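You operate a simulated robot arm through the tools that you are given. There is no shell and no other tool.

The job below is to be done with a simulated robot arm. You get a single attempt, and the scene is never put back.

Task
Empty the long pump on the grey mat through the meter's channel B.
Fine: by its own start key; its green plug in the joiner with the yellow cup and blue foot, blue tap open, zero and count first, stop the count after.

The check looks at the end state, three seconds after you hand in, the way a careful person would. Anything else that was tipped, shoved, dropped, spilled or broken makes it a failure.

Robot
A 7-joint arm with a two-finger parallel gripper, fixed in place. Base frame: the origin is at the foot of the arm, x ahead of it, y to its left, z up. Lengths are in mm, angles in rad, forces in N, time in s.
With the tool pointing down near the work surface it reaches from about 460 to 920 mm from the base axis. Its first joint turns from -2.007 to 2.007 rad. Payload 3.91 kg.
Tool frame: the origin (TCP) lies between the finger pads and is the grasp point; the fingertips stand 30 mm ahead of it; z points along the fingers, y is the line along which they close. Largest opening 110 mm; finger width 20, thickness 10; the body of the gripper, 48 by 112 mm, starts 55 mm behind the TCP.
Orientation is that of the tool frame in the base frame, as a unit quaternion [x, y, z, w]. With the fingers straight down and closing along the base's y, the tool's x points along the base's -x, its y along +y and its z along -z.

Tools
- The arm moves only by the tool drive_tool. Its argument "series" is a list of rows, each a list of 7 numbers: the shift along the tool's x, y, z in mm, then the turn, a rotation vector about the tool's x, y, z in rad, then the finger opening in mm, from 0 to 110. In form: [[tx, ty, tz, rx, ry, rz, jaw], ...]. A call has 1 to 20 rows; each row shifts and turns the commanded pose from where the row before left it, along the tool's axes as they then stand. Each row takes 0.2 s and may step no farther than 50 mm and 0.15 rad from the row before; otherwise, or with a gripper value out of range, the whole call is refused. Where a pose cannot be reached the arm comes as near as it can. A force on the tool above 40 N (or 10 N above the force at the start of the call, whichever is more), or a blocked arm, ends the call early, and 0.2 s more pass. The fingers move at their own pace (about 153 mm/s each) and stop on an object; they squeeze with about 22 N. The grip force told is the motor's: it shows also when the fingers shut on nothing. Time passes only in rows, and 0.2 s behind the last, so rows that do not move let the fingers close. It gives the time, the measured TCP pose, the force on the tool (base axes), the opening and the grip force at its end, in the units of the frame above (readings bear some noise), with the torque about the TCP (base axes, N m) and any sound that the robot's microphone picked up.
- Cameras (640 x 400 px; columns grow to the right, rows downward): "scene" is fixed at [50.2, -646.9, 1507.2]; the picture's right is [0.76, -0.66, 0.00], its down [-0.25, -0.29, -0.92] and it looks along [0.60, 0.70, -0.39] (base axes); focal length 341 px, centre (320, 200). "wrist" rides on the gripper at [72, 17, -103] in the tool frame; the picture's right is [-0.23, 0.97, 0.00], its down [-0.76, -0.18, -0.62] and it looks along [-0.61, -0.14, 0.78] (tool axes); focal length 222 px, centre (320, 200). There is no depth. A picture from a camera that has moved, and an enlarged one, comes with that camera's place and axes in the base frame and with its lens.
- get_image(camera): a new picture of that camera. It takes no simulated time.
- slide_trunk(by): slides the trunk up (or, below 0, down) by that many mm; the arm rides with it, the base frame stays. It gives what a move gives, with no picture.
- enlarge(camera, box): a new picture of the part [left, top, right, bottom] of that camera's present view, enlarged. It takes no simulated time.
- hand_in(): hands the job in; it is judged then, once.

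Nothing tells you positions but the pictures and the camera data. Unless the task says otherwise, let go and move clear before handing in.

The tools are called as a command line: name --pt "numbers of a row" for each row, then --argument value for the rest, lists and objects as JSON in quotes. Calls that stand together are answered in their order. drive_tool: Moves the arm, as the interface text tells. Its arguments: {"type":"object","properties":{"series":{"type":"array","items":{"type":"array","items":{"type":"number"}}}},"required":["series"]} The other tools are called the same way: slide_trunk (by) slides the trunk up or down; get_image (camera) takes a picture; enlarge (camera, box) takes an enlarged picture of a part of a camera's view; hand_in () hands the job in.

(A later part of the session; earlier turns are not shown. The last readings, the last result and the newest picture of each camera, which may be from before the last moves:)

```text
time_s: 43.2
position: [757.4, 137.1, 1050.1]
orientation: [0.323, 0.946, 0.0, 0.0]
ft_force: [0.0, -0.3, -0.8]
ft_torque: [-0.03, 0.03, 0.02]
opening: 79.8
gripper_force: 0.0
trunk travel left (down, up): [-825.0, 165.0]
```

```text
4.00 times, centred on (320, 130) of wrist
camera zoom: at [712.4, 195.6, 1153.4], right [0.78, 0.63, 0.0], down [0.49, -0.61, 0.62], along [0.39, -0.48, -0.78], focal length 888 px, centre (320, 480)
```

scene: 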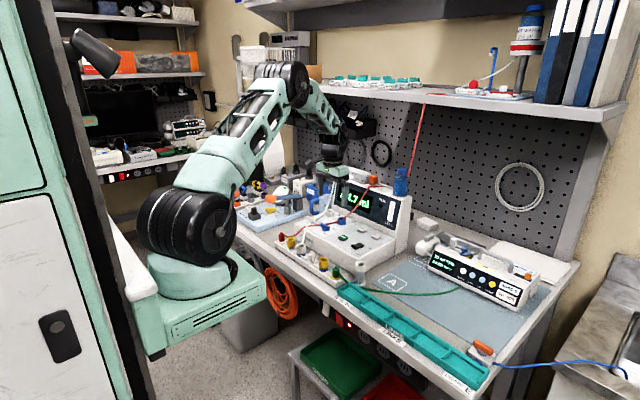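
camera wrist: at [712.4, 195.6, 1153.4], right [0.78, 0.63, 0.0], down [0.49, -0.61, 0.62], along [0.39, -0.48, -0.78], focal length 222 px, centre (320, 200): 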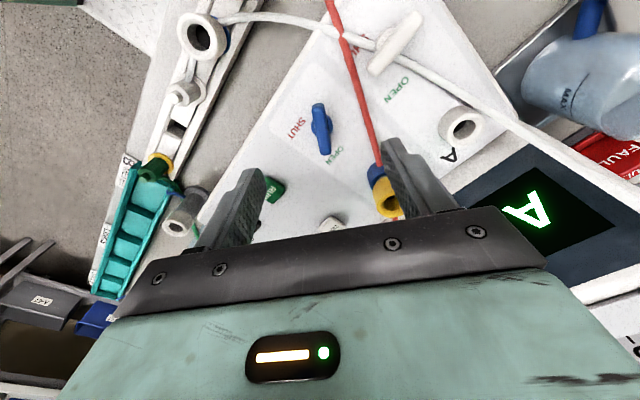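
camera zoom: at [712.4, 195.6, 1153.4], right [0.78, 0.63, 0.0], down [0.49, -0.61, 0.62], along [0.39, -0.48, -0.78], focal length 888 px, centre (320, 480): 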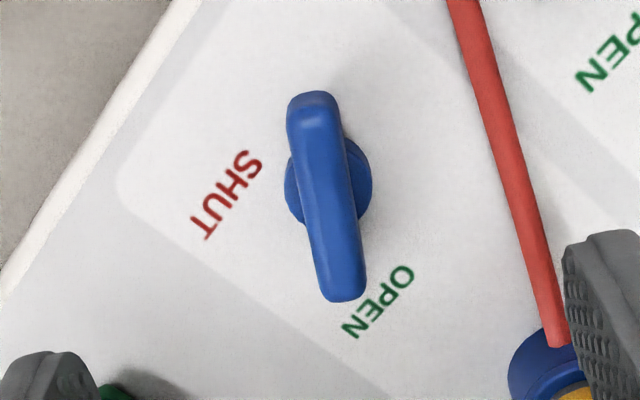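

The bar now points at OPEN, about 47–50° round. To be sure it is fully at its stop, I'll re-grip at this angle and push gently to the limit without backing off.

drive_tool --pt "1 2.1 20 0 0 0 40" --pt "0 0 20 0 0 0 35" --pt "0 0 15 0 0 0 35" --pt "0 0 6 0 0 0 35" --pt "0 0 0 0 0 0 35"

enlarge --camera "wrist" --box '[250, 80, 410, 230]'

```text
time_s: 44.4
position: [759.0, 141.8, 988.6]
orientation: [0.324, 0.946, -0.001, 0.0]
ft_force: [0.5, -0.3, 1.0]
ft_torque: [-0.01, -0.01, -0.03]
opening: 34.9
gripper_force: 0.0
trunk travel left (down, up): [-825.0, 165.0]
```

```text
2.67 times, centred on (330, 155) of wrist
camera zoom: at [713.5, 199.8, 1091.7], right [0.78, 0.63, 0.0], down [0.49, -0.61, 0.62], along [0.39, -0.48, -0.78], focal length 592 px, centre (293, 320)
```

zoom: 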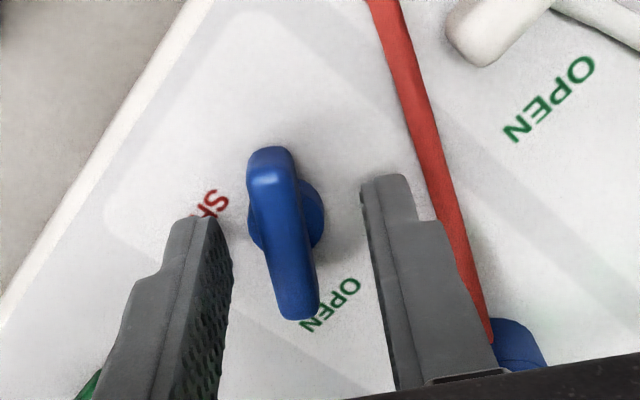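

drive_tool --pt "-0.3 -2.3 0 0 0 0 35" --pt "0 0 0 0 0 0 0" --pt "0 0 0 0 0 0 0" --pt "0 0 0 0 0 -0.04 0" --pt "0 0 0 0 0 0 0"

enlarge --camera "wrist" --box '[250, 80, 410, 230]'

```text
time_s: 45.6
position: [756.5, 140.2, 988.7]
orientation: [0.304, 0.953, 0.002, 0.001]
ft_force: [4.9, 4.2, 3.9]
ft_torque: [0.41, 0.79, -1.05]
opening: 11.8
gripper_force: 45.1
trunk travel left (down, up): [-825.0, 165.0]
```

```text
2.67 times, centred on (330, 155) of wrist
camera zoom: at [709.6, 196.2, 1091.8], right [0.75, 0.66, 0.0], down [0.52, -0.59, 0.62], along [0.41, -0.47, -0.78], focal length 592 px, centre (293, 320)
```

zoom: 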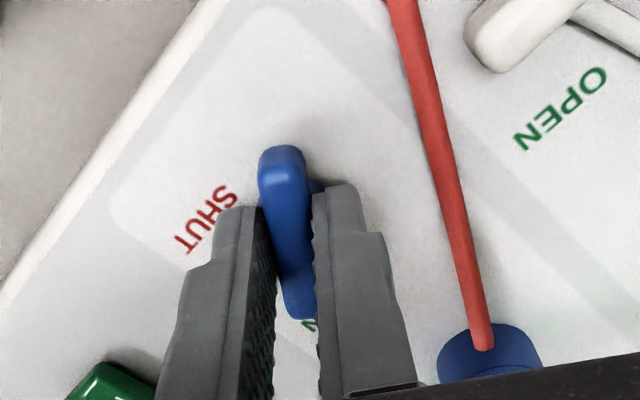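

The torque rises to the same value at the same angle (~51°), confirming the end stop: the tap is fully open. Releasing and rising.

drive_tool --pt "0 0 0 0 0 0 25" --pt "0 0 0 0 0 0 40" --pt "0 0 -20 0 0 0 60" --pt "0 0 -45 0 0 0 80" --pt "0 0 -45 0 0 0 80"

enlarge --camera "wrist" --box '[250, 50, 410, 180]'

enlarge --camera "scene" --box '[300, 170, 410, 260]'

```text
time_s: 46.8
position: [757.2, 139.8, 1097.4]
orientation: [0.305, 0.953, 0.0, -0.001]
ft_force: [0.5, -0.5, -0.2]
ft_torque: [0.0, 0.06, -0.02]
opening: 79.9
gripper_force: 0.1
trunk travel left (down, up): [-825.0, 165.0]
```

```text
3.08 times, centred on (330, 115) of wrist
camera zoom: at [710.0, 195.9, 1200.5], right [0.75, 0.66, 0.0], down [0.52, -0.59, 0.62], along [0.41, -0.47, -0.78], focal length 684 px, centre (289, 462)
```

zoom: 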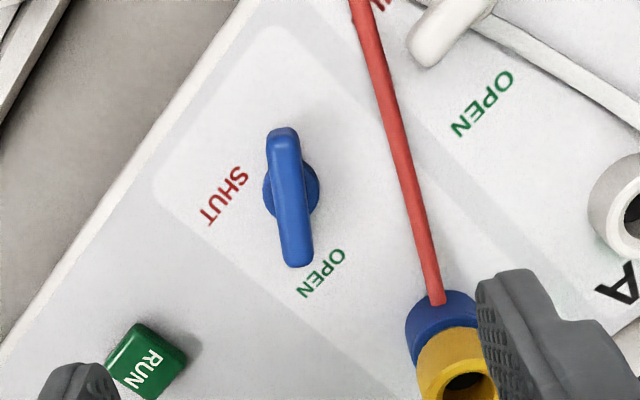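

```text
4.44 times, centred on (355, 215) of scene
camera zoom: at [50.2, -646.9, 1507.2], right [0.76, -0.66, 0.0], down [-0.25, -0.29, -0.92], along [0.6, 0.7, -0.39], focal length 1518 px, centre (164, 133)
```

zoom: 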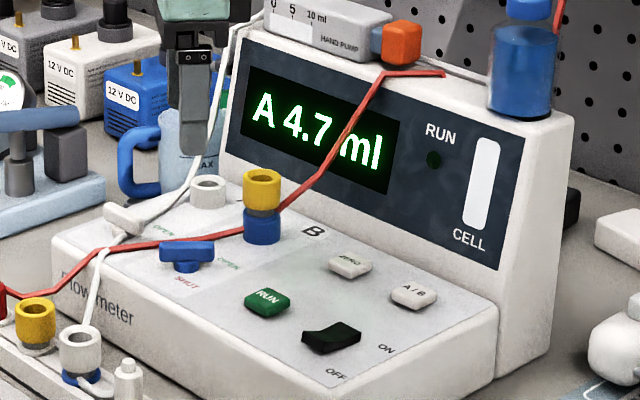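

The tap's bar is at the OPEN end. Now I'll go back to the green plug: rotate to close along x and move above (642, -38).

drive_tool --pt "0 0 0 0 0 0.1359 80" --pt "0 0 0 0 0 0.1359 80" --pt "0 0 0 0 0 0.1359 80" --pt "0 0 0 0 0 0.1359 80" --pt "0 0 0 0 0 0.1359 80" --pt "0 0 0 0 0 0.1359 80" --pt "0 0 0 0 0 0.1359 80" --pt "-35.6 -23.2 0 0 0 0 60" --pt "-35.6 -23.2 0 0 0 0 50" --pt "-35.6 -23.2 0 0 0 0 50" --pt "-35.6 -23.2 20 0 0 0 50" --pt "-35.6 -23.2 25 0 0 0 50" --pt "0 0 30 0 0 0 50" --pt "0 0 20 0 0 0 50" --pt "0 0 0 0 0 0 50"

enlarge --camera "wrist" --box '[240, 30, 420, 240]'

enlarge --camera "scene" --box '[290, 200, 390, 290]'

```text
time_s: 50.0
position: [640.0, -37.8, 1003.7]
orientation: [0.707, 0.707, -0.001, 0.0]
ft_force: [0.0, 0.4, -0.1]
ft_torque: [0.02, 0.01, -0.01]
opening: 50.0
gripper_force: 0.1
trunk travel left (down, up): [-825.0, 165.0]
```

```text
1.90 times, centred on (330, 135) of wrist
camera zoom: at [658.9, 34.1, 1107.0], right [0.97, -0.23, 0.0], down [-0.18, -0.76, 0.62], along [-0.14, -0.61, -0.78], focal length 423 px, centre (301, 324)
```

zoom: 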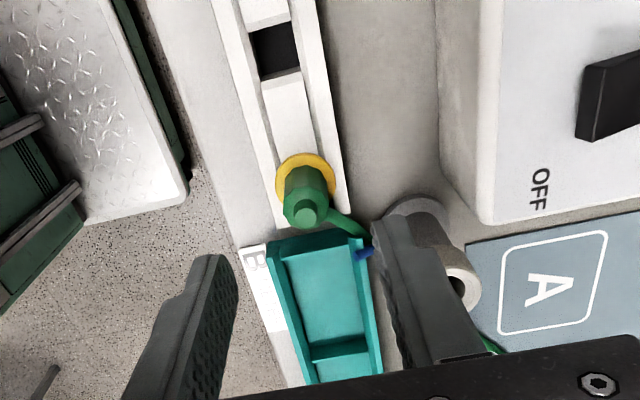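

```text
4.44 times, centred on (340, 245) of scene
camera zoom: at [50.2, -646.9, 1507.2], right [0.76, -0.66, 0.0], down [-0.25, -0.29, -0.92], along [0.6, 0.7, -0.39], focal length 1518 px, centre (231, 0)
```

zoom: 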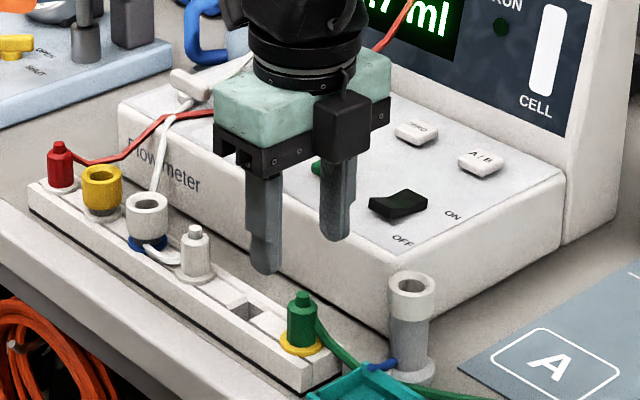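

Plug is 2 mm to +x of centre. I'll correct, descend to TCP z ≈ 941.5, check and close.

drive_tool --pt "0 2 20 0 0 0 50" --pt "0 0 20 0 0 0 50" --pt "0 0 15 0 0 0 50" --pt "0 0 7 0 0 0 50" --pt "0 0 0 0 0 0 50"

enlarge --camera "wrist" --box '[240, 30, 420, 240]'

```text
time_s: 51.2
position: [642.5, -38.1, 942.2]
orientation: [0.708, 0.707, 0.0, -0.001]
ft_force: [0.3, -0.2, 0.5]
ft_torque: [-0.02, 0.02, 0.03]
opening: 49.9
gripper_force: 0.0
trunk travel left (down, up): [-825.0, 165.0]
```

```text
1.90 times, centred on (330, 135) of wrist
camera zoom: at [661.0, 34.8, 1045.3], right [0.97, -0.23, 0.0], down [-0.18, -0.76, 0.62], along [-0.14, -0.61, -0.78], focal length 423 px, centre (301, 324)
```

zoom: 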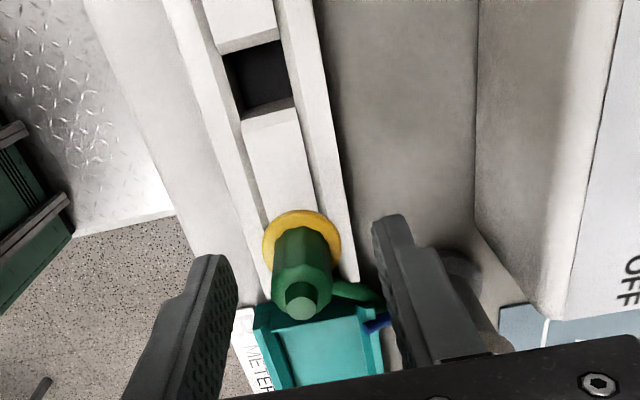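

Centred. Closing on the plug and lifting it to carrying height.

drive_tool --pt "0 0 0 0 0 0 0" --pt "0 0 0 0 0 0 0" --pt "0 0 0 0 0 0 0" --pt "0 0 -5 0 0 0 0" --pt "0 0 -15 0 0 0 0" --pt "0 0 -40 0 0 0 0" --pt "0 0 -45 0 0 0 0" --pt "0 0 -48 0 0 0 0" --pt "0 0 0 0 0 0 0"

enlarge --camera "wrist" --box '[240, 30, 420, 240]'

get_image --camera "scene"

```text
time_s: 53.2
position: [642.9, -37.7, 1095.7]
orientation: [0.708, 0.706, 0.0, 0.0]
ft_force: [-0.2, -0.3, -0.7]
ft_torque: [-0.04, 0.01, -0.01]
opening: 17.3
gripper_force: 22.5
trunk travel left (down, up): [-825.0, 165.0]
```

```text
1.90 times, centred on (330, 135) of wrist
camera zoom: at [661.1, 35.2, 1199.0], right [0.97, -0.23, 0.0], down [-0.18, -0.76, 0.62], along [-0.14, -0.61, -0.78], focal length 423 px, centre (301, 324)
```

zoom: 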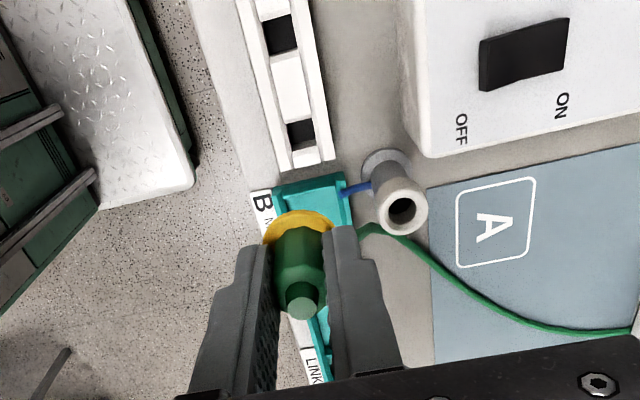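

```text
taken
```

scene: 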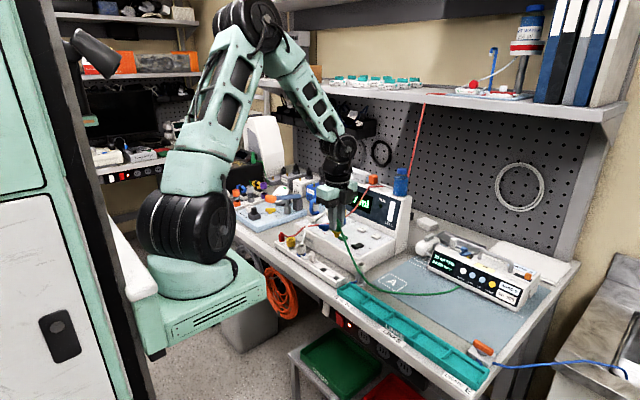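

The plug is up and free. I'll carry it to above the joiner at about (838.7, 139.8), staying high.

drive_tool --pt "29.4 32.4 0 0 0 0 0" --pt "29.4 32.4 0 0 0 0 0" --pt "29.4 32.4 0 0 0 0 0" --pt "29.4 32.4 0 0 0 0 0" --pt "29.4 32.4 0 0 0 0 0" --pt "29.4 32.4 0 0 0 0 0" --pt "0 0 0 0 0 0 0"

get_image --camera "wrist"

enlarge --camera "wrist" --box '[270, 80, 370, 180]'

get_image --camera "scene"

```text
time_s: 54.8
position: [835.3, 138.3, 1095.4]
orientation: [0.707, 0.707, 0.0, -0.001]
ft_force: [0.1, -0.2, -0.5]
ft_torque: [0.01, 0.01, -0.02]
opening: 17.2
gripper_force: 21.5
trunk travel left (down, up): [-825.0, 165.0]
```

```text
taken
camera wrist: at [854.6, 209.7, 1199.1], right [0.97, -0.23, 0.0], down [-0.18, -0.76, 0.62], along [-0.14, -0.61, -0.78], focal length 222 px, centre (320, 200)
```

wrist: 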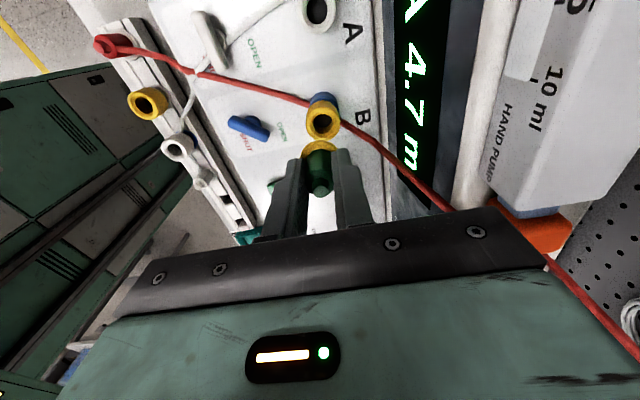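

```text
4.00 times, centred on (320, 130) of wrist
camera zoom: at [854.6, 209.7, 1199.1], right [0.97, -0.23, 0.0], down [-0.18, -0.76, 0.62], along [-0.14, -0.61, -0.78], focal length 888 px, centre (320, 480)
```

zoom: 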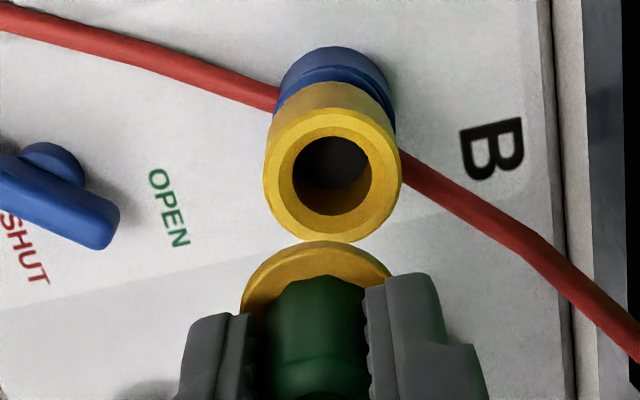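

```text
taken
```

scene: 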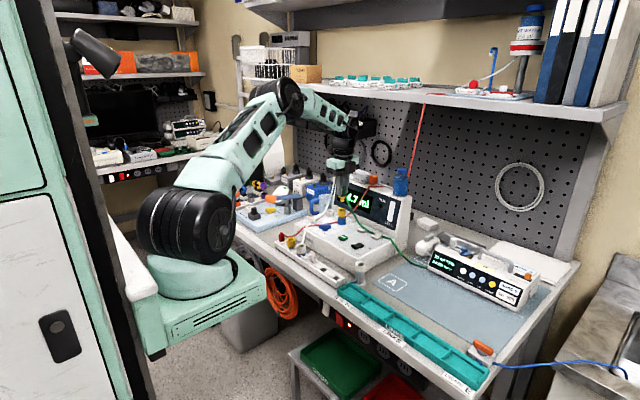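

From the wrist view the joiner's mouth is about 3.8 mm to +x and 1.4 mm to +y of the plug. I'll correct, lower to just above it, and re-check.

drive_tool --pt "1.4 3.8 0 0 0 0 0" --pt "0 0 15 0 0 0 0" --pt "0 0 15 0 0 0 0" --pt "0 0 0 0 0 0 0"

enlarge --camera "wrist" --box '[270, 80, 370, 180]'

enlarge --camera "scene" --box '[330, 170, 390, 225]'

```text
time_s: 55.8
position: [839.7, 140.0, 1065.1]
orientation: [0.708, 0.706, -0.001, 0.001]
ft_force: [-0.1, -0.1, -0.8]
ft_torque: [0.01, 0.0, 0.0]
opening: 17.5
gripper_force: 21.9
trunk travel left (down, up): [-825.0, 165.0]
```

```text
4.00 times, centred on (320, 130) of wrist
camera zoom: at [859.3, 211.8, 1168.4], right [0.97, -0.23, 0.0], down [-0.18, -0.76, 0.62], along [-0.14, -0.61, -0.78], focal length 888 px, centre (320, 480)
```

zoom: 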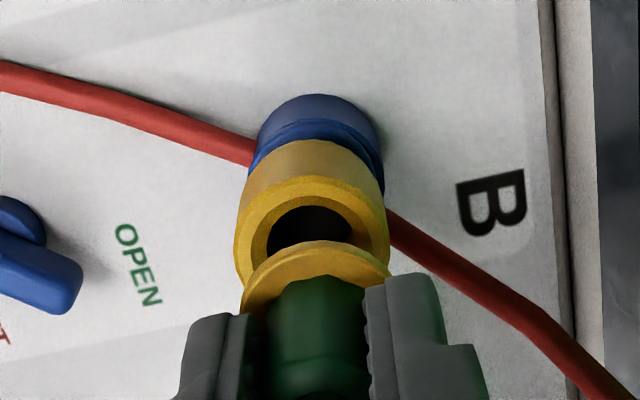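

```text
7.27 times, centred on (360, 198) of scene
camera zoom: at [50.2, -646.9, 1507.2], right [0.76, -0.66, 0.0], down [-0.25, -0.29, -0.92], along [0.6, 0.7, -0.39], focal length 2483 px, centre (29, 218)
```

zoom: 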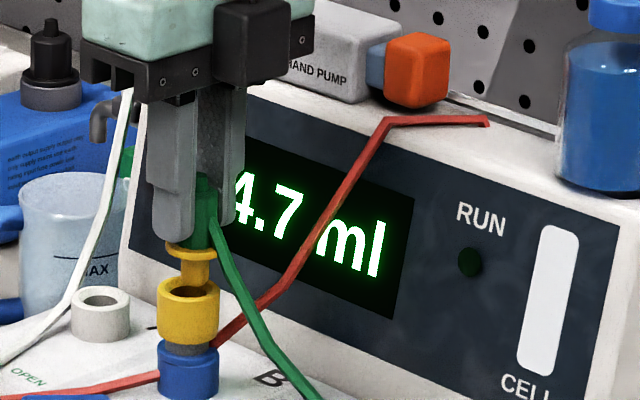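

enlarge --camera "wrist" --box '[295, 115, 345, 155]'

enlarge --camera "scene" --box '[345, 195, 370, 225]'

```text
10.00 times, centred on (320, 135) of wrist
camera zoom: at [859.3, 211.8, 1168.4], right [0.97, -0.23, 0.0], down [-0.18, -0.76, 0.62], along [-0.14, -0.61, -0.78], focal length 2221 px, centre (320, 850)
```

zoom: 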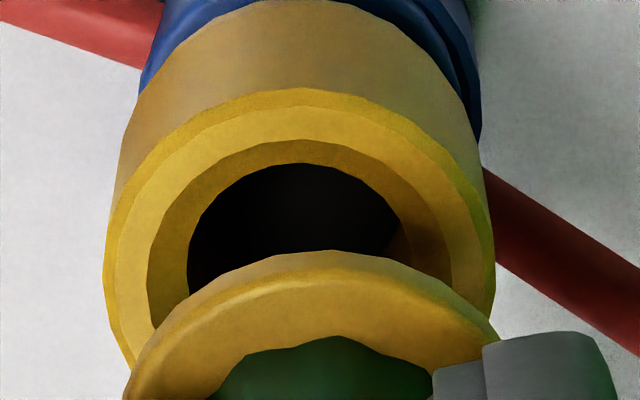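

```text
13.33 times, centred on (358, 210) of scene
camera zoom: at [50.2, -646.9, 1507.2], right [0.76, -0.66, 0.0], down [-0.25, -0.29, -0.92], along [0.6, 0.7, -0.39], focal length 4552 px, centre (-180, 67)
```

zoom: 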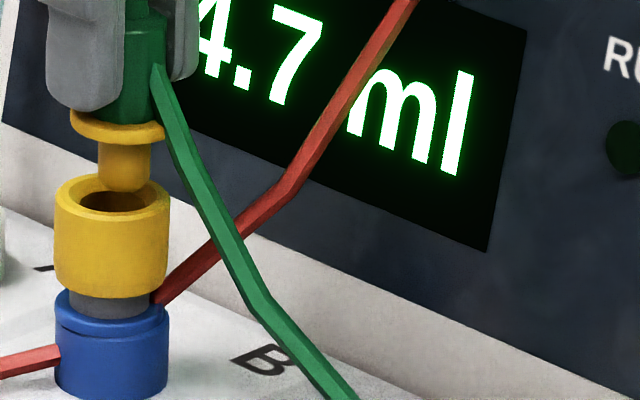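

The scene view shows the spigot about 2–3 mm to the right of the joiner's bore. I'll shift −1.8 in x and +1.6 in y and look again.

drive_tool --pt "1.6 -1.8 0 0 0 0 0" --pt "0 0 0 0 0 0 0"

enlarge --camera "wrist" --box '[295, 115, 345, 155]'

enlarge --camera "scene" --box '[350, 197, 366, 219]'

```text
time_s: 56.4
position: [838.8, 140.7, 1065.1]
orientation: [0.707, 0.707, 0.0, 0.0]
ft_force: [-0.5, -0.6, -0.5]
ft_torque: [0.01, 0.0, 0.0]
opening: 17.3
gripper_force: 21.0
trunk travel left (down, up): [-825.0, 165.0]
```

```text
10.00 times, centred on (320, 135) of wrist
camera zoom: at [857.7, 213.5, 1168.6], right [0.97, -0.23, 0.0], down [-0.18, -0.76, 0.62], along [-0.14, -0.61, -0.78], focal length 2221 px, centre (320, 850)
```

zoom: 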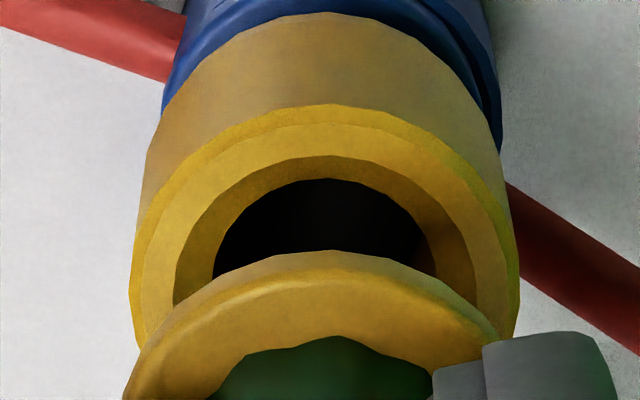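

```text
16.00 times, centred on (358, 208) of scene
camera zoom: at [50.2, -646.9, 1507.2], right [0.76, -0.66, 0.0], down [-0.25, -0.29, -0.92], along [0.6, 0.7, -0.39], focal length 5463 px, centre (-288, 72)
```

zoom: 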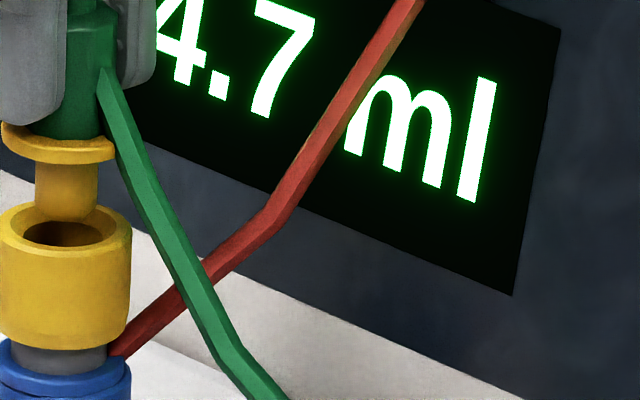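

Now aligned in both views. Lowering the plug into the joiner in small steps.

drive_tool --pt "0 0 3 0 0 0 0" --pt "0 0 3 0 0 0 0" --pt "0 0 3 0 0 0 0" --pt "0 0 0 0 0 0 0"

enlarge --camera "wrist" --box '[295, 115, 345, 155]'

enlarge --camera "scene" --box '[350, 197, 366, 219]'

```text
time_s: 57.4
position: [839.1, 140.8, 1057.2]
orientation: [0.708, 0.706, 0.0, 0.0]
ft_force: [0.1, 0.0, -0.1]
ft_torque: [0.03, -0.02, 0.02]
opening: 17.4
gripper_force: 21.9
trunk travel left (down, up): [-825.0, 165.0]
```

```text
10.00 times, centred on (320, 135) of wrist
camera zoom: at [857.9, 213.1, 1158.9], right [0.97, -0.23, 0.0], down [-0.18, -0.76, 0.62], along [-0.14, -0.61, -0.78], focal length 2221 px, centre (320, 850)
```

zoom: 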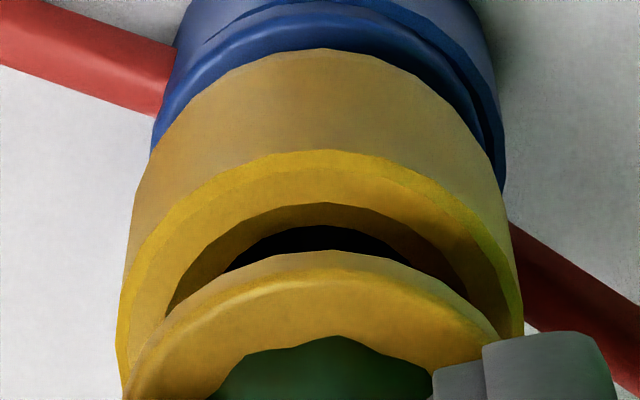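

```text
16.00 times, centred on (358, 208) of scene
camera zoom: at [50.2, -646.9, 1507.2], right [0.76, -0.66, 0.0], down [-0.25, -0.29, -0.92], along [0.6, 0.7, -0.39], focal length 5463 px, centre (-288, 72)
```

zoom: 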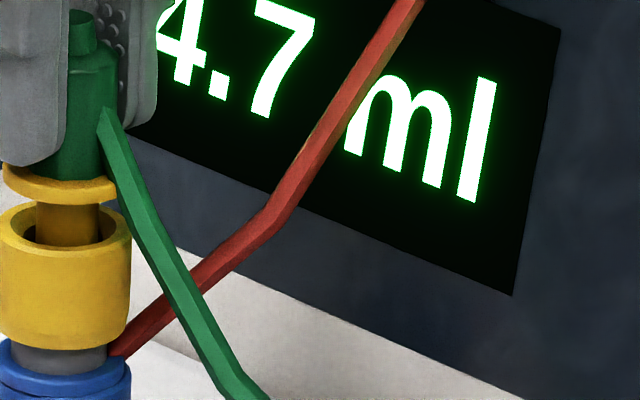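

The spigot is inside the bore with no side force. Continuing down.

drive_tool --pt "0 0 2 0 0 0 0" --pt "0 0 2 0 0 0 0" --pt "0 0 2 0 0 0 0" --pt "0 0 0 0 0 0 0"

enlarge --camera "scene" --box '[350, 197, 366, 219]'

enlarge --camera "wrist" --box '[295, 115, 345, 155]'

```text
time_s: 58.4
position: [838.7, 142.1, 1049.6]
orientation: [0.708, 0.706, 0.0, 0.0]
ft_force: [0.4, 0.1, -0.8]
ft_torque: [0.01, 0.04, 0.04]
opening: 17.5
gripper_force: 22.1
trunk travel left (down, up): [-825.0, 165.0]
```

```text
16.00 times, centred on (358, 208) of scene
camera zoom: at [50.2, -646.9, 1507.2], right [0.76, -0.66, 0.0], down [-0.25, -0.29, -0.92], along [0.6, 0.7, -0.39], focal length 5463 px, centre (-288, 72)
```

zoom: 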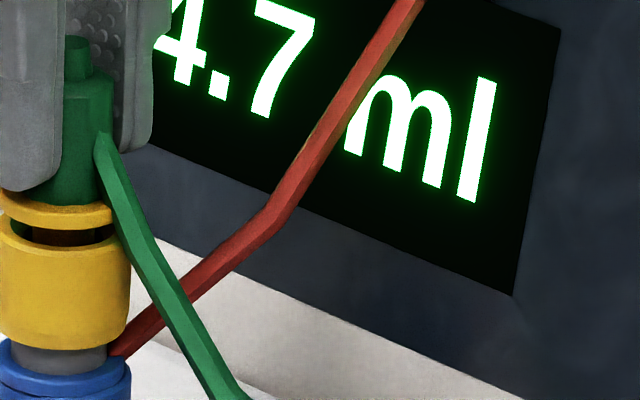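

```text
10.00 times, centred on (320, 135) of wrist
camera zoom: at [857.7, 214.0, 1152.6], right [0.97, -0.23, 0.0], down [-0.18, -0.76, 0.62], along [-0.14, -0.61, -0.78], focal length 2221 px, centre (320, 850)
```

zoom: 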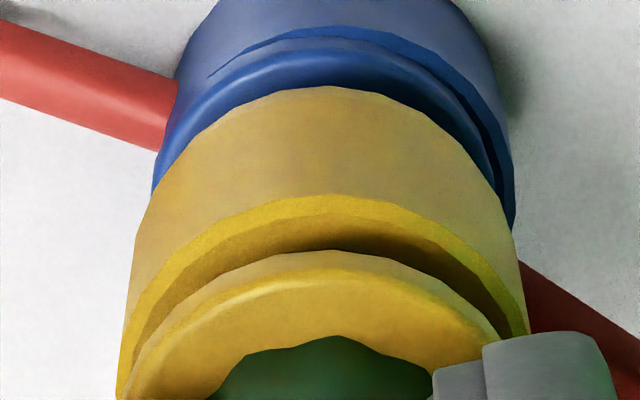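

drive_tool --pt "0 0 1.5 0 0 0 0" --pt "0 0 1.5 0 0 0 0" --pt "0 0 1 0 0 0 0" --pt "0 0 0 0 0 0 0"

enlarge --camera "scene" --box '[350, 197, 366, 219]'

enlarge --camera "wrist" --box '[295, 115, 345, 155]'

```text
time_s: 59.4
position: [839.6, 141.3, 1044.8]
orientation: [0.708, 0.706, 0.0, 0.0]
ft_force: [-0.4, -0.2, -1.1]
ft_torque: [0.04, 0.07, -0.01]
opening: 17.5
gripper_force: 21.5
trunk travel left (down, up): [-825.0, 165.0]
```

```text
16.00 times, centred on (358, 208) of scene
camera zoom: at [50.2, -646.9, 1507.2], right [0.76, -0.66, 0.0], down [-0.25, -0.29, -0.92], along [0.6, 0.7, -0.39], focal length 5463 px, centre (-288, 72)
```

zoom: 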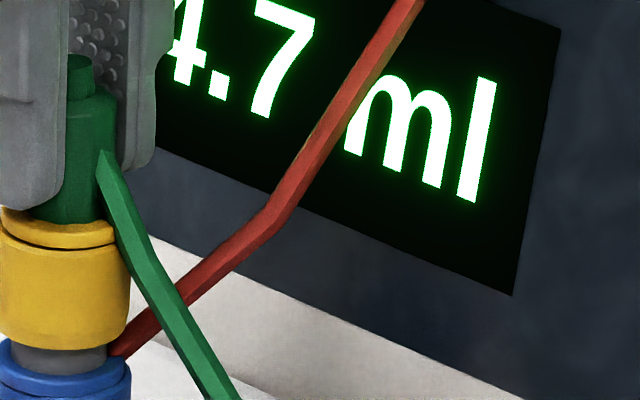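

```text
10.00 times, centred on (320, 135) of wrist
camera zoom: at [858.5, 213.8, 1147.9], right [0.97, -0.23, 0.0], down [-0.18, -0.76, 0.62], along [-0.14, -0.61, -0.78], focal length 2221 px, centre (320, 850)
```

zoom: 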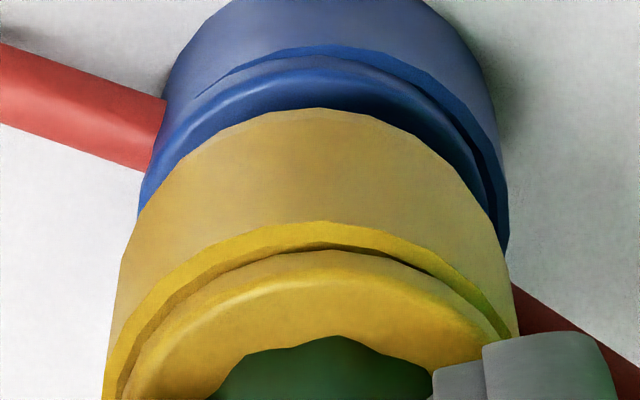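

drive_tool --pt "0 -0.7 0.5 0 0 0 0" --pt "0 0 0.7 0 0 0 0" --pt "0 0 0.7 0 0 0 0" --pt "0 0 0 0 0 0 0"

enlarge --camera "scene" --box '[350, 197, 366, 219]'

```text
time_s: 60.4
position: [838.9, 141.7, 1043.1]
orientation: [0.708, 0.706, -0.001, 0.0]
ft_force: [-0.3, 0.5, 1.0]
ft_torque: [0.0, 0.01, 0.02]
opening: 17.4
gripper_force: 21.6
trunk travel left (down, up): [-825.0, 165.0]
```

```text
16.00 times, centred on (358, 208) of scene
camera zoom: at [50.2, -646.9, 1507.2], right [0.76, -0.66, 0.0], down [-0.25, -0.29, -0.92], along [0.6, 0.7, -0.39], focal length 5463 px, centre (-288, 72)
```

zoom: 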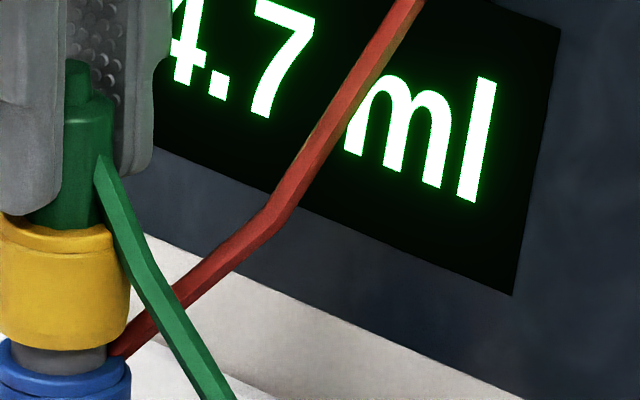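

The flange is almost on the rim. A little more until I feel firm contact.

drive_tool --pt "0 0 0.7 0 0 0 0" --pt "0 0 0.7 0 0 0 0" --pt "0 0 0 0 0 0 0"

enlarge --camera "scene" --box '[350, 197, 366, 219]'

enlarge --camera "wrist" --box '[295, 115, 345, 155]'

```text
time_s: 61.2
position: [839.1, 141.1, 1043.1]
orientation: [0.708, 0.707, 0.001, 0.0]
ft_force: [-0.6, -1.3, 10.9]
ft_torque: [-0.06, 0.06, 0.0]
opening: 17.2
gripper_force: 21.7
trunk travel left (down, up): [-825.0, 165.0]
```

```text
16.00 times, centred on (358, 208) of scene
camera zoom: at [50.2, -646.9, 1507.2], right [0.76, -0.66, 0.0], down [-0.25, -0.29, -0.92], along [0.6, 0.7, -0.39], focal length 5463 px, centre (-288, 72)
```

zoom: 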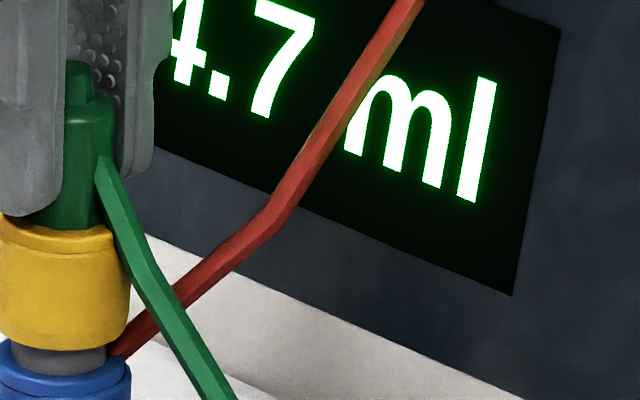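

```text
10.00 times, centred on (320, 135) of wrist
camera zoom: at [857.8, 213.7, 1146.6], right [0.97, -0.23, 0.0], down [-0.18, -0.76, 0.62], along [-0.14, -0.61, -0.78], focal length 2221 px, centre (320, 850)
```

zoom: 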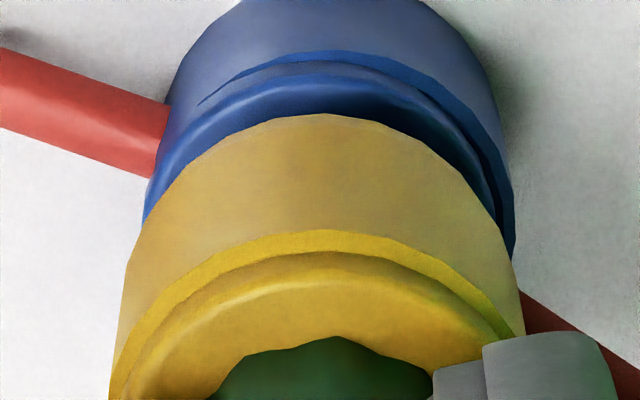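

10.9 N of contact: the plug is seated in the joiner. Releasing and rising clear.

drive_tool --pt "0 0 0 0 0 0 26" --pt "0 0 0 0 0 0 45" --pt "0 0 -15 0 0 0 45" --pt "0 0 -35 0 0 0 45" --pt "0 0 -40 0 0 0 45"

enlarge --camera "scene" --box '[320, 180, 400, 240]'

get_image --camera "wrist"

```text
time_s: 62.4
position: [838.9, 141.7, 1133.0]
orientation: [0.708, 0.707, 0.0, 0.0]
ft_force: [-0.6, 0.6, -0.1]
ft_torque: [0.03, 0.02, 0.02]
opening: 44.8
gripper_force: 0.1
trunk travel left (down, up): [-825.0, 165.0]
```

```text
6.67 times, centred on (360, 210) of scene
camera zoom: at [50.2, -646.9, 1507.2], right [0.76, -0.66, 0.0], down [-0.25, -0.29, -0.92], along [0.6, 0.7, -0.39], focal length 2276 px, centre (53, 133)
```

zoom: 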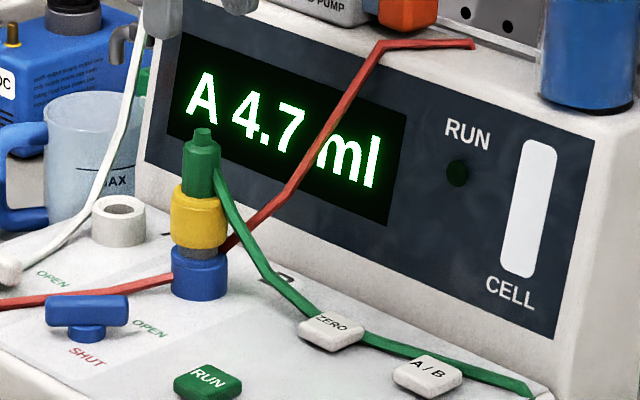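

```text
taken
camera wrist: at [857.4, 214.6, 1236.5], right [0.97, -0.23, 0.0], down [-0.18, -0.76, 0.62], along [-0.14, -0.61, -0.78], focal length 222 px, centre (320, 200)
```

wrist: 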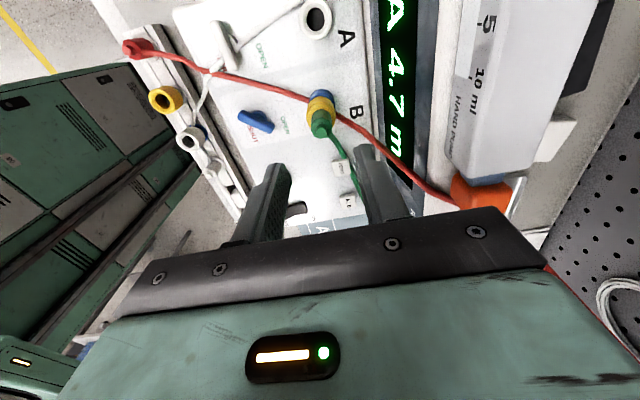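

Everything is in place on channel B: joiner, plug and open tap. Next are the keys: A/B at about (847, -14), ZERO (847.6, 50), RUN (758.6, 50), tops near z 960. I'll rotate to nominal, close the fingers and hover above A/B.

drive_tool --pt "0 0 0 0 0 -0.1428 45" --pt "0 0 0 0 0 -0.1428 45" --pt "0 0 0 0 0 -0.1428 45" --pt "0 0 0 0 0 -0.1428 45" --pt "0 0 0 0 0 -0.1428 45" --pt "0 0 0 0 0 -0.1428 45" --pt "0 0 0 0 0 -0.1428 45" --pt "0 0 0 0 0 -0.1428 45" --pt "0 0 0 0 0 -0.1428 45" --pt "0 0 0 0 0 -0.1428 45" --pt "0 0 0 0 0 -0.1428 0" --pt "0 -40 0 0 0 0 0" --pt "0 -40 0 0 0 0 0" --pt "0 -40 0 0 0 0 0" --pt "-2 -35 20 0 0 0 0" --pt "0 0 35 0 0 0 0" --pt "0 0 25 0 0 0 0" --pt "0 0 0 0 0 0 0"

get_image --camera "wrist"

enlarge --camera "scene" --box '[330, 180, 430, 260]'

```text
time_s: 66.2
position: [838.8, -13.4, 1054.0]
orientation: [0.001, 1.0, 0.001, 0.0]
ft_force: [-1.1, 0.4, -0.4]
ft_torque: [-0.01, 0.0, 0.0]
opening: 0.0
gripper_force: 22.2
trunk travel left (down, up): [-825.0, 165.0]
```

```text
taken
camera wrist: at [768.1, 3.7, 1156.6], right [0.23, 0.97, 0.0], down [0.76, -0.18, 0.62], along [0.61, -0.14, -0.78], focal length 222 px, centre (320, 200)
```

wrist: 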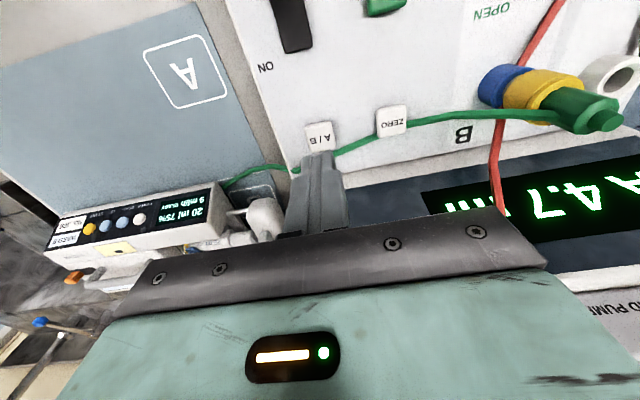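

```text
5.00 times, centred on (380, 220) of scene
camera zoom: at [50.2, -646.9, 1507.2], right [0.76, -0.66, 0.0], down [-0.25, -0.29, -0.92], along [0.6, 0.7, -0.39], focal length 1707 px, centre (20, 100)
```

zoom: 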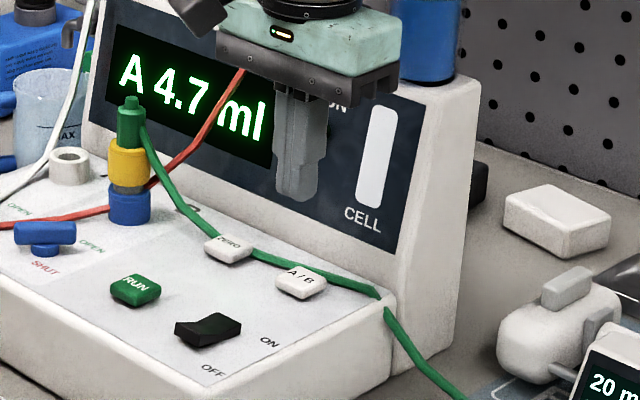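

enlarge --camera "wrist" --box '[270, 80, 430, 220]'

```text
2.86 times, centred on (350, 150) of wrist
camera zoom: at [768.1, 3.7, 1156.6], right [0.23, 0.97, 0.0], down [0.76, -0.18, 0.62], along [0.61, -0.14, -0.78], focal length 635 px, centre (234, 343)
```

zoom: 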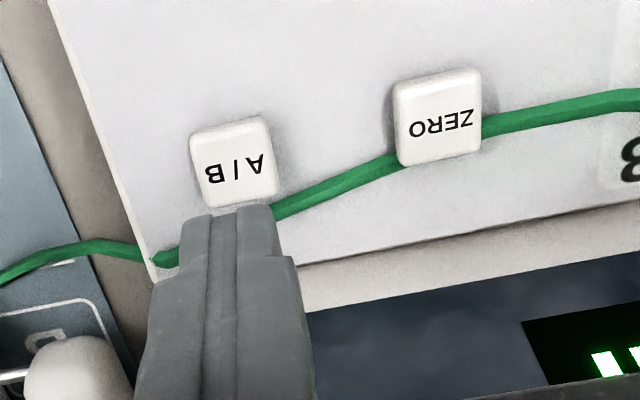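

The A/B key is about 7.6 mm ahead of the fingertips. I'll move over it and come down to just above, then press gently.

drive_tool --pt "-6.2 -1.8 15 0 0 0 0" --pt "0 0 20 0 0 0 0" --pt "0 0 15 0 0 0 0" --pt "0 0 4 0 0 0 0" --pt "0 0 0 0 0 0 0"

enlarge --camera "wrist" --box '[270, 80, 430, 220]'

enlarge --camera "scene" --box '[360, 200, 420, 250]'

```text
time_s: 67.4
position: [846.5, -15.3, 998.6]
orientation: [0.001, 1.0, 0.0, -0.001]
ft_force: [0.8, 0.7, 0.5]
ft_torque: [0.05, -0.02, 0.0]
opening: 0.0
gripper_force: 22.2
trunk travel left (down, up): [-825.0, 165.0]
```

```text
2.86 times, centred on (350, 150) of wrist
camera zoom: at [775.8, 1.9, 1102.1], right [0.23, 0.97, 0.0], down [0.76, -0.18, 0.62], along [0.61, -0.14, -0.78], focal length 635 px, centre (234, 343)
```

zoom: 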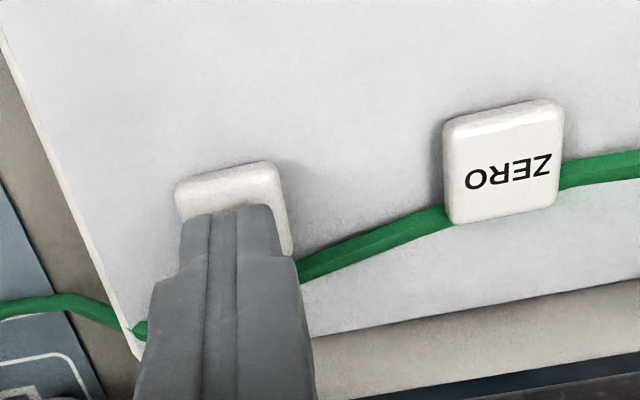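

```text
8.00 times, centred on (390, 225) of scene
camera zoom: at [50.2, -646.9, 1507.2], right [0.76, -0.66, 0.0], down [-0.25, -0.29, -0.92], along [0.6, 0.7, -0.39], focal length 2731 px, centre (-240, 0)
```

zoom: 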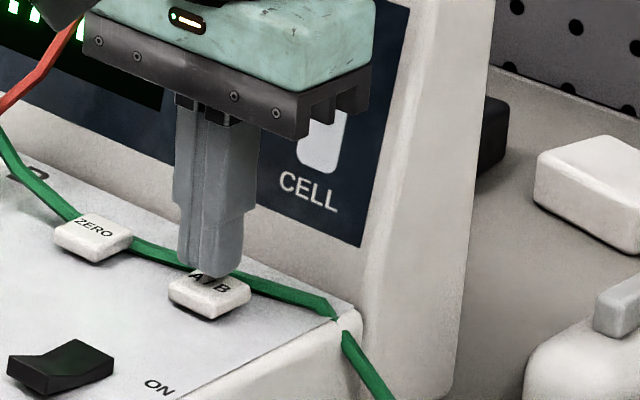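

Fingertips are just above the key. Pressing down in small steps.

drive_tool --pt "1 0 3 0 0 0 0" --pt "0 0 2 0 0 0 0" --pt "0 0 1.5 0 0 0 0" --pt "0 0 1 0 0 0 0" --pt "0 0 0 0 0 0 0"

enlarge --camera "scene" --box '[320, 170, 420, 250]'

```text
time_s: 68.6
position: [845.0, -15.6, 988.8]
orientation: [0.001, 1.0, 0.001, 0.0]
ft_force: [0.1, -0.3, 1.5]
ft_torque: [0.03, 0.01, 0.0]
opening: 0.1
gripper_force: 21.7
trunk travel left (down, up): [-825.0, 165.0]
```

```text
5.00 times, centred on (370, 210) of scene
camera zoom: at [50.2, -646.9, 1507.2], right [0.76, -0.66, 0.0], down [-0.25, -0.29, -0.92], along [0.6, 0.7, -0.39], focal length 1707 px, centre (70, 150)
```

zoom: 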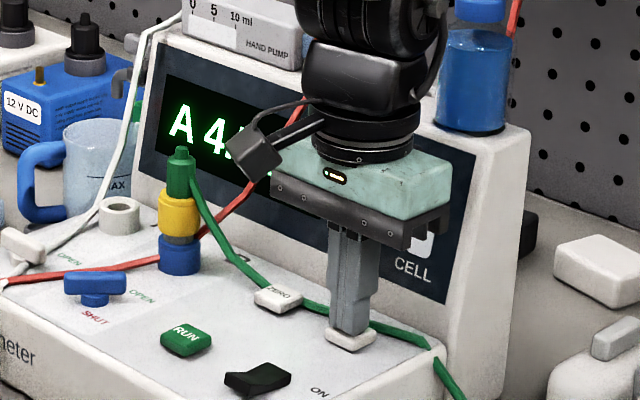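

Light contact (1.5 N) now; pressing a bit further.

drive_tool --pt "0 0 1 0 0 0 0" --pt "0 0 1 0 0 0 0" --pt "0 0 0 0 0 0 0"

enlarge --camera "scene" --box '[320, 170, 420, 250]'

```text
time_s: 69.4
position: [846.0, -14.8, 989.0]
orientation: [0.001, 1.0, 0.0, -0.001]
ft_force: [-0.5, -1.2, 2.1]
ft_torque: [0.02, 0.02, -0.01]
opening: 0.0
gripper_force: 21.9
trunk travel left (down, up): [-825.0, 165.0]
heard: click
```

```text
5.00 times, centred on (370, 210) of scene
camera zoom: at [50.2, -646.9, 1507.2], right [0.76, -0.66, 0.0], down [-0.25, -0.29, -0.92], along [0.6, 0.7, -0.39], focal length 1707 px, centre (70, 150)
```

zoom: 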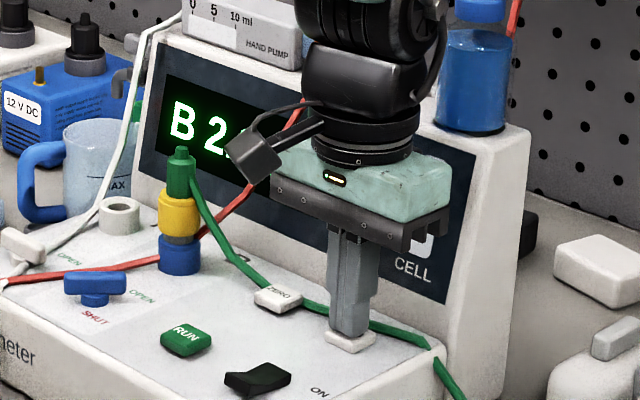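

A click was heard and the display switched to channel B. I'll rise and move over ZERO (65 mm to +y).

drive_tool --pt "0 0 -5 0 0 0 0" --pt "0 0 -20 0 0 0 0" --pt "0 0 -20 0 0 0 0" --pt "0 32 0 0 0 0 0" --pt "0 32 0 0 0 0 0" --pt "0 0 0 0 0 0 0"

enlarge --camera "wrist" --box '[240, 80, 400, 220]'

enlarge --camera "scene" --box '[320, 170, 420, 250]'

```text
time_s: 70.8
position: [847.2, 48.1, 1033.8]
orientation: [0.001, 1.0, 0.0, -0.001]
ft_force: [0.5, 0.0, -0.9]
ft_torque: [0.01, 0.0, -0.04]
opening: 0.0
gripper_force: 22.5
trunk travel left (down, up): [-825.0, 165.0]
```

```text
2.86 times, centred on (320, 150) of wrist
camera zoom: at [776.4, 64.0, 1136.8], right [0.23, 0.97, 0.0], down [0.76, -0.18, 0.62], along [0.61, -0.14, -0.78], focal length 635 px, centre (320, 343)
```

zoom: 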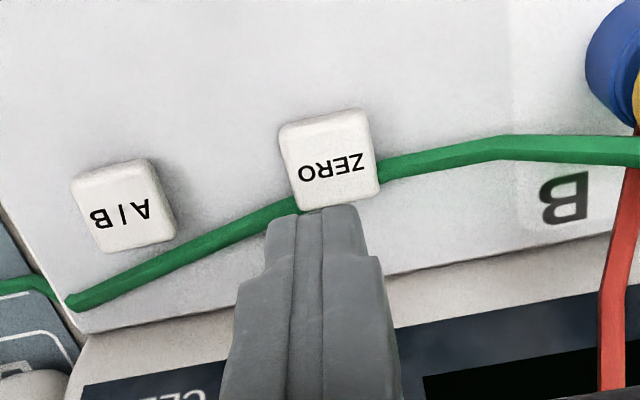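

```text
5.00 times, centred on (370, 210) of scene
camera zoom: at [50.2, -646.9, 1507.2], right [0.76, -0.66, 0.0], down [-0.25, -0.29, -0.92], along [0.6, 0.7, -0.39], focal length 1707 px, centre (70, 150)
```

zoom: 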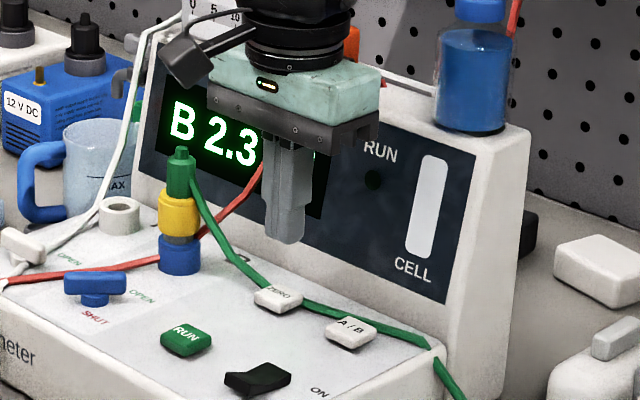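

Display reads B 2.3 ml. ZERO is 3.3 mm to +y of the fingertips; I'll correct, descend and press.

drive_tool --pt "0.5 3.3 15 0 0 0 0" --pt "0 0 15 0 0 0 0" --pt "0 0 8 0 0 0 0" --pt "0 0 3 0 0 0 0" --pt "0 0 2 0 0 0 0" --pt "0 0 1.5 0 0 0 0" --pt "0 0 0 0 0 0 0"

enlarge --camera "scene" --box '[320, 170, 420, 250]'

```text
time_s: 72.4
position: [845.5, 52.8, 989.9]
orientation: [0.0, 1.0, 0.0, 0.0]
ft_force: [0.5, -0.1, 0.9]
ft_torque: [0.02, -0.01, 0.02]
opening: 0.0
gripper_force: 22.3
trunk travel left (down, up): [-825.0, 165.0]
```

```text
5.00 times, centred on (370, 210) of scene
camera zoom: at [50.2, -646.9, 1507.2], right [0.76, -0.66, 0.0], down [-0.25, -0.29, -0.92], along [0.6, 0.7, -0.39], focal length 1707 px, centre (70, 150)
```

zoom: 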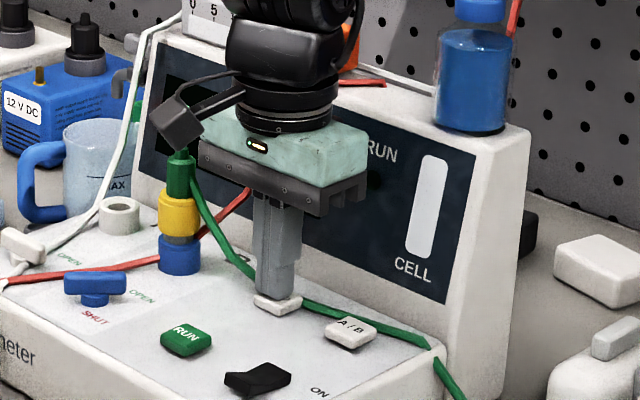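

Contact is about to begin; pressing until I hear the click.

drive_tool --pt "0 0 1 0 0 0 0" --pt "0 0 1 0 0 0 0" --pt "0 0 0 0 0 0 0"

```text
time_s: 73.2
position: [846.2, 52.3, 987.2]
orientation: [0.001, 1.0, -0.001, 0.0]
ft_force: [0.7, -2.0, 2.6]
ft_torque: [-0.03, 0.0, 0.01]
opening: 0.2
gripper_force: 22.3
trunk travel left (down, up): [-825.0, 165.0]
heard: click
```

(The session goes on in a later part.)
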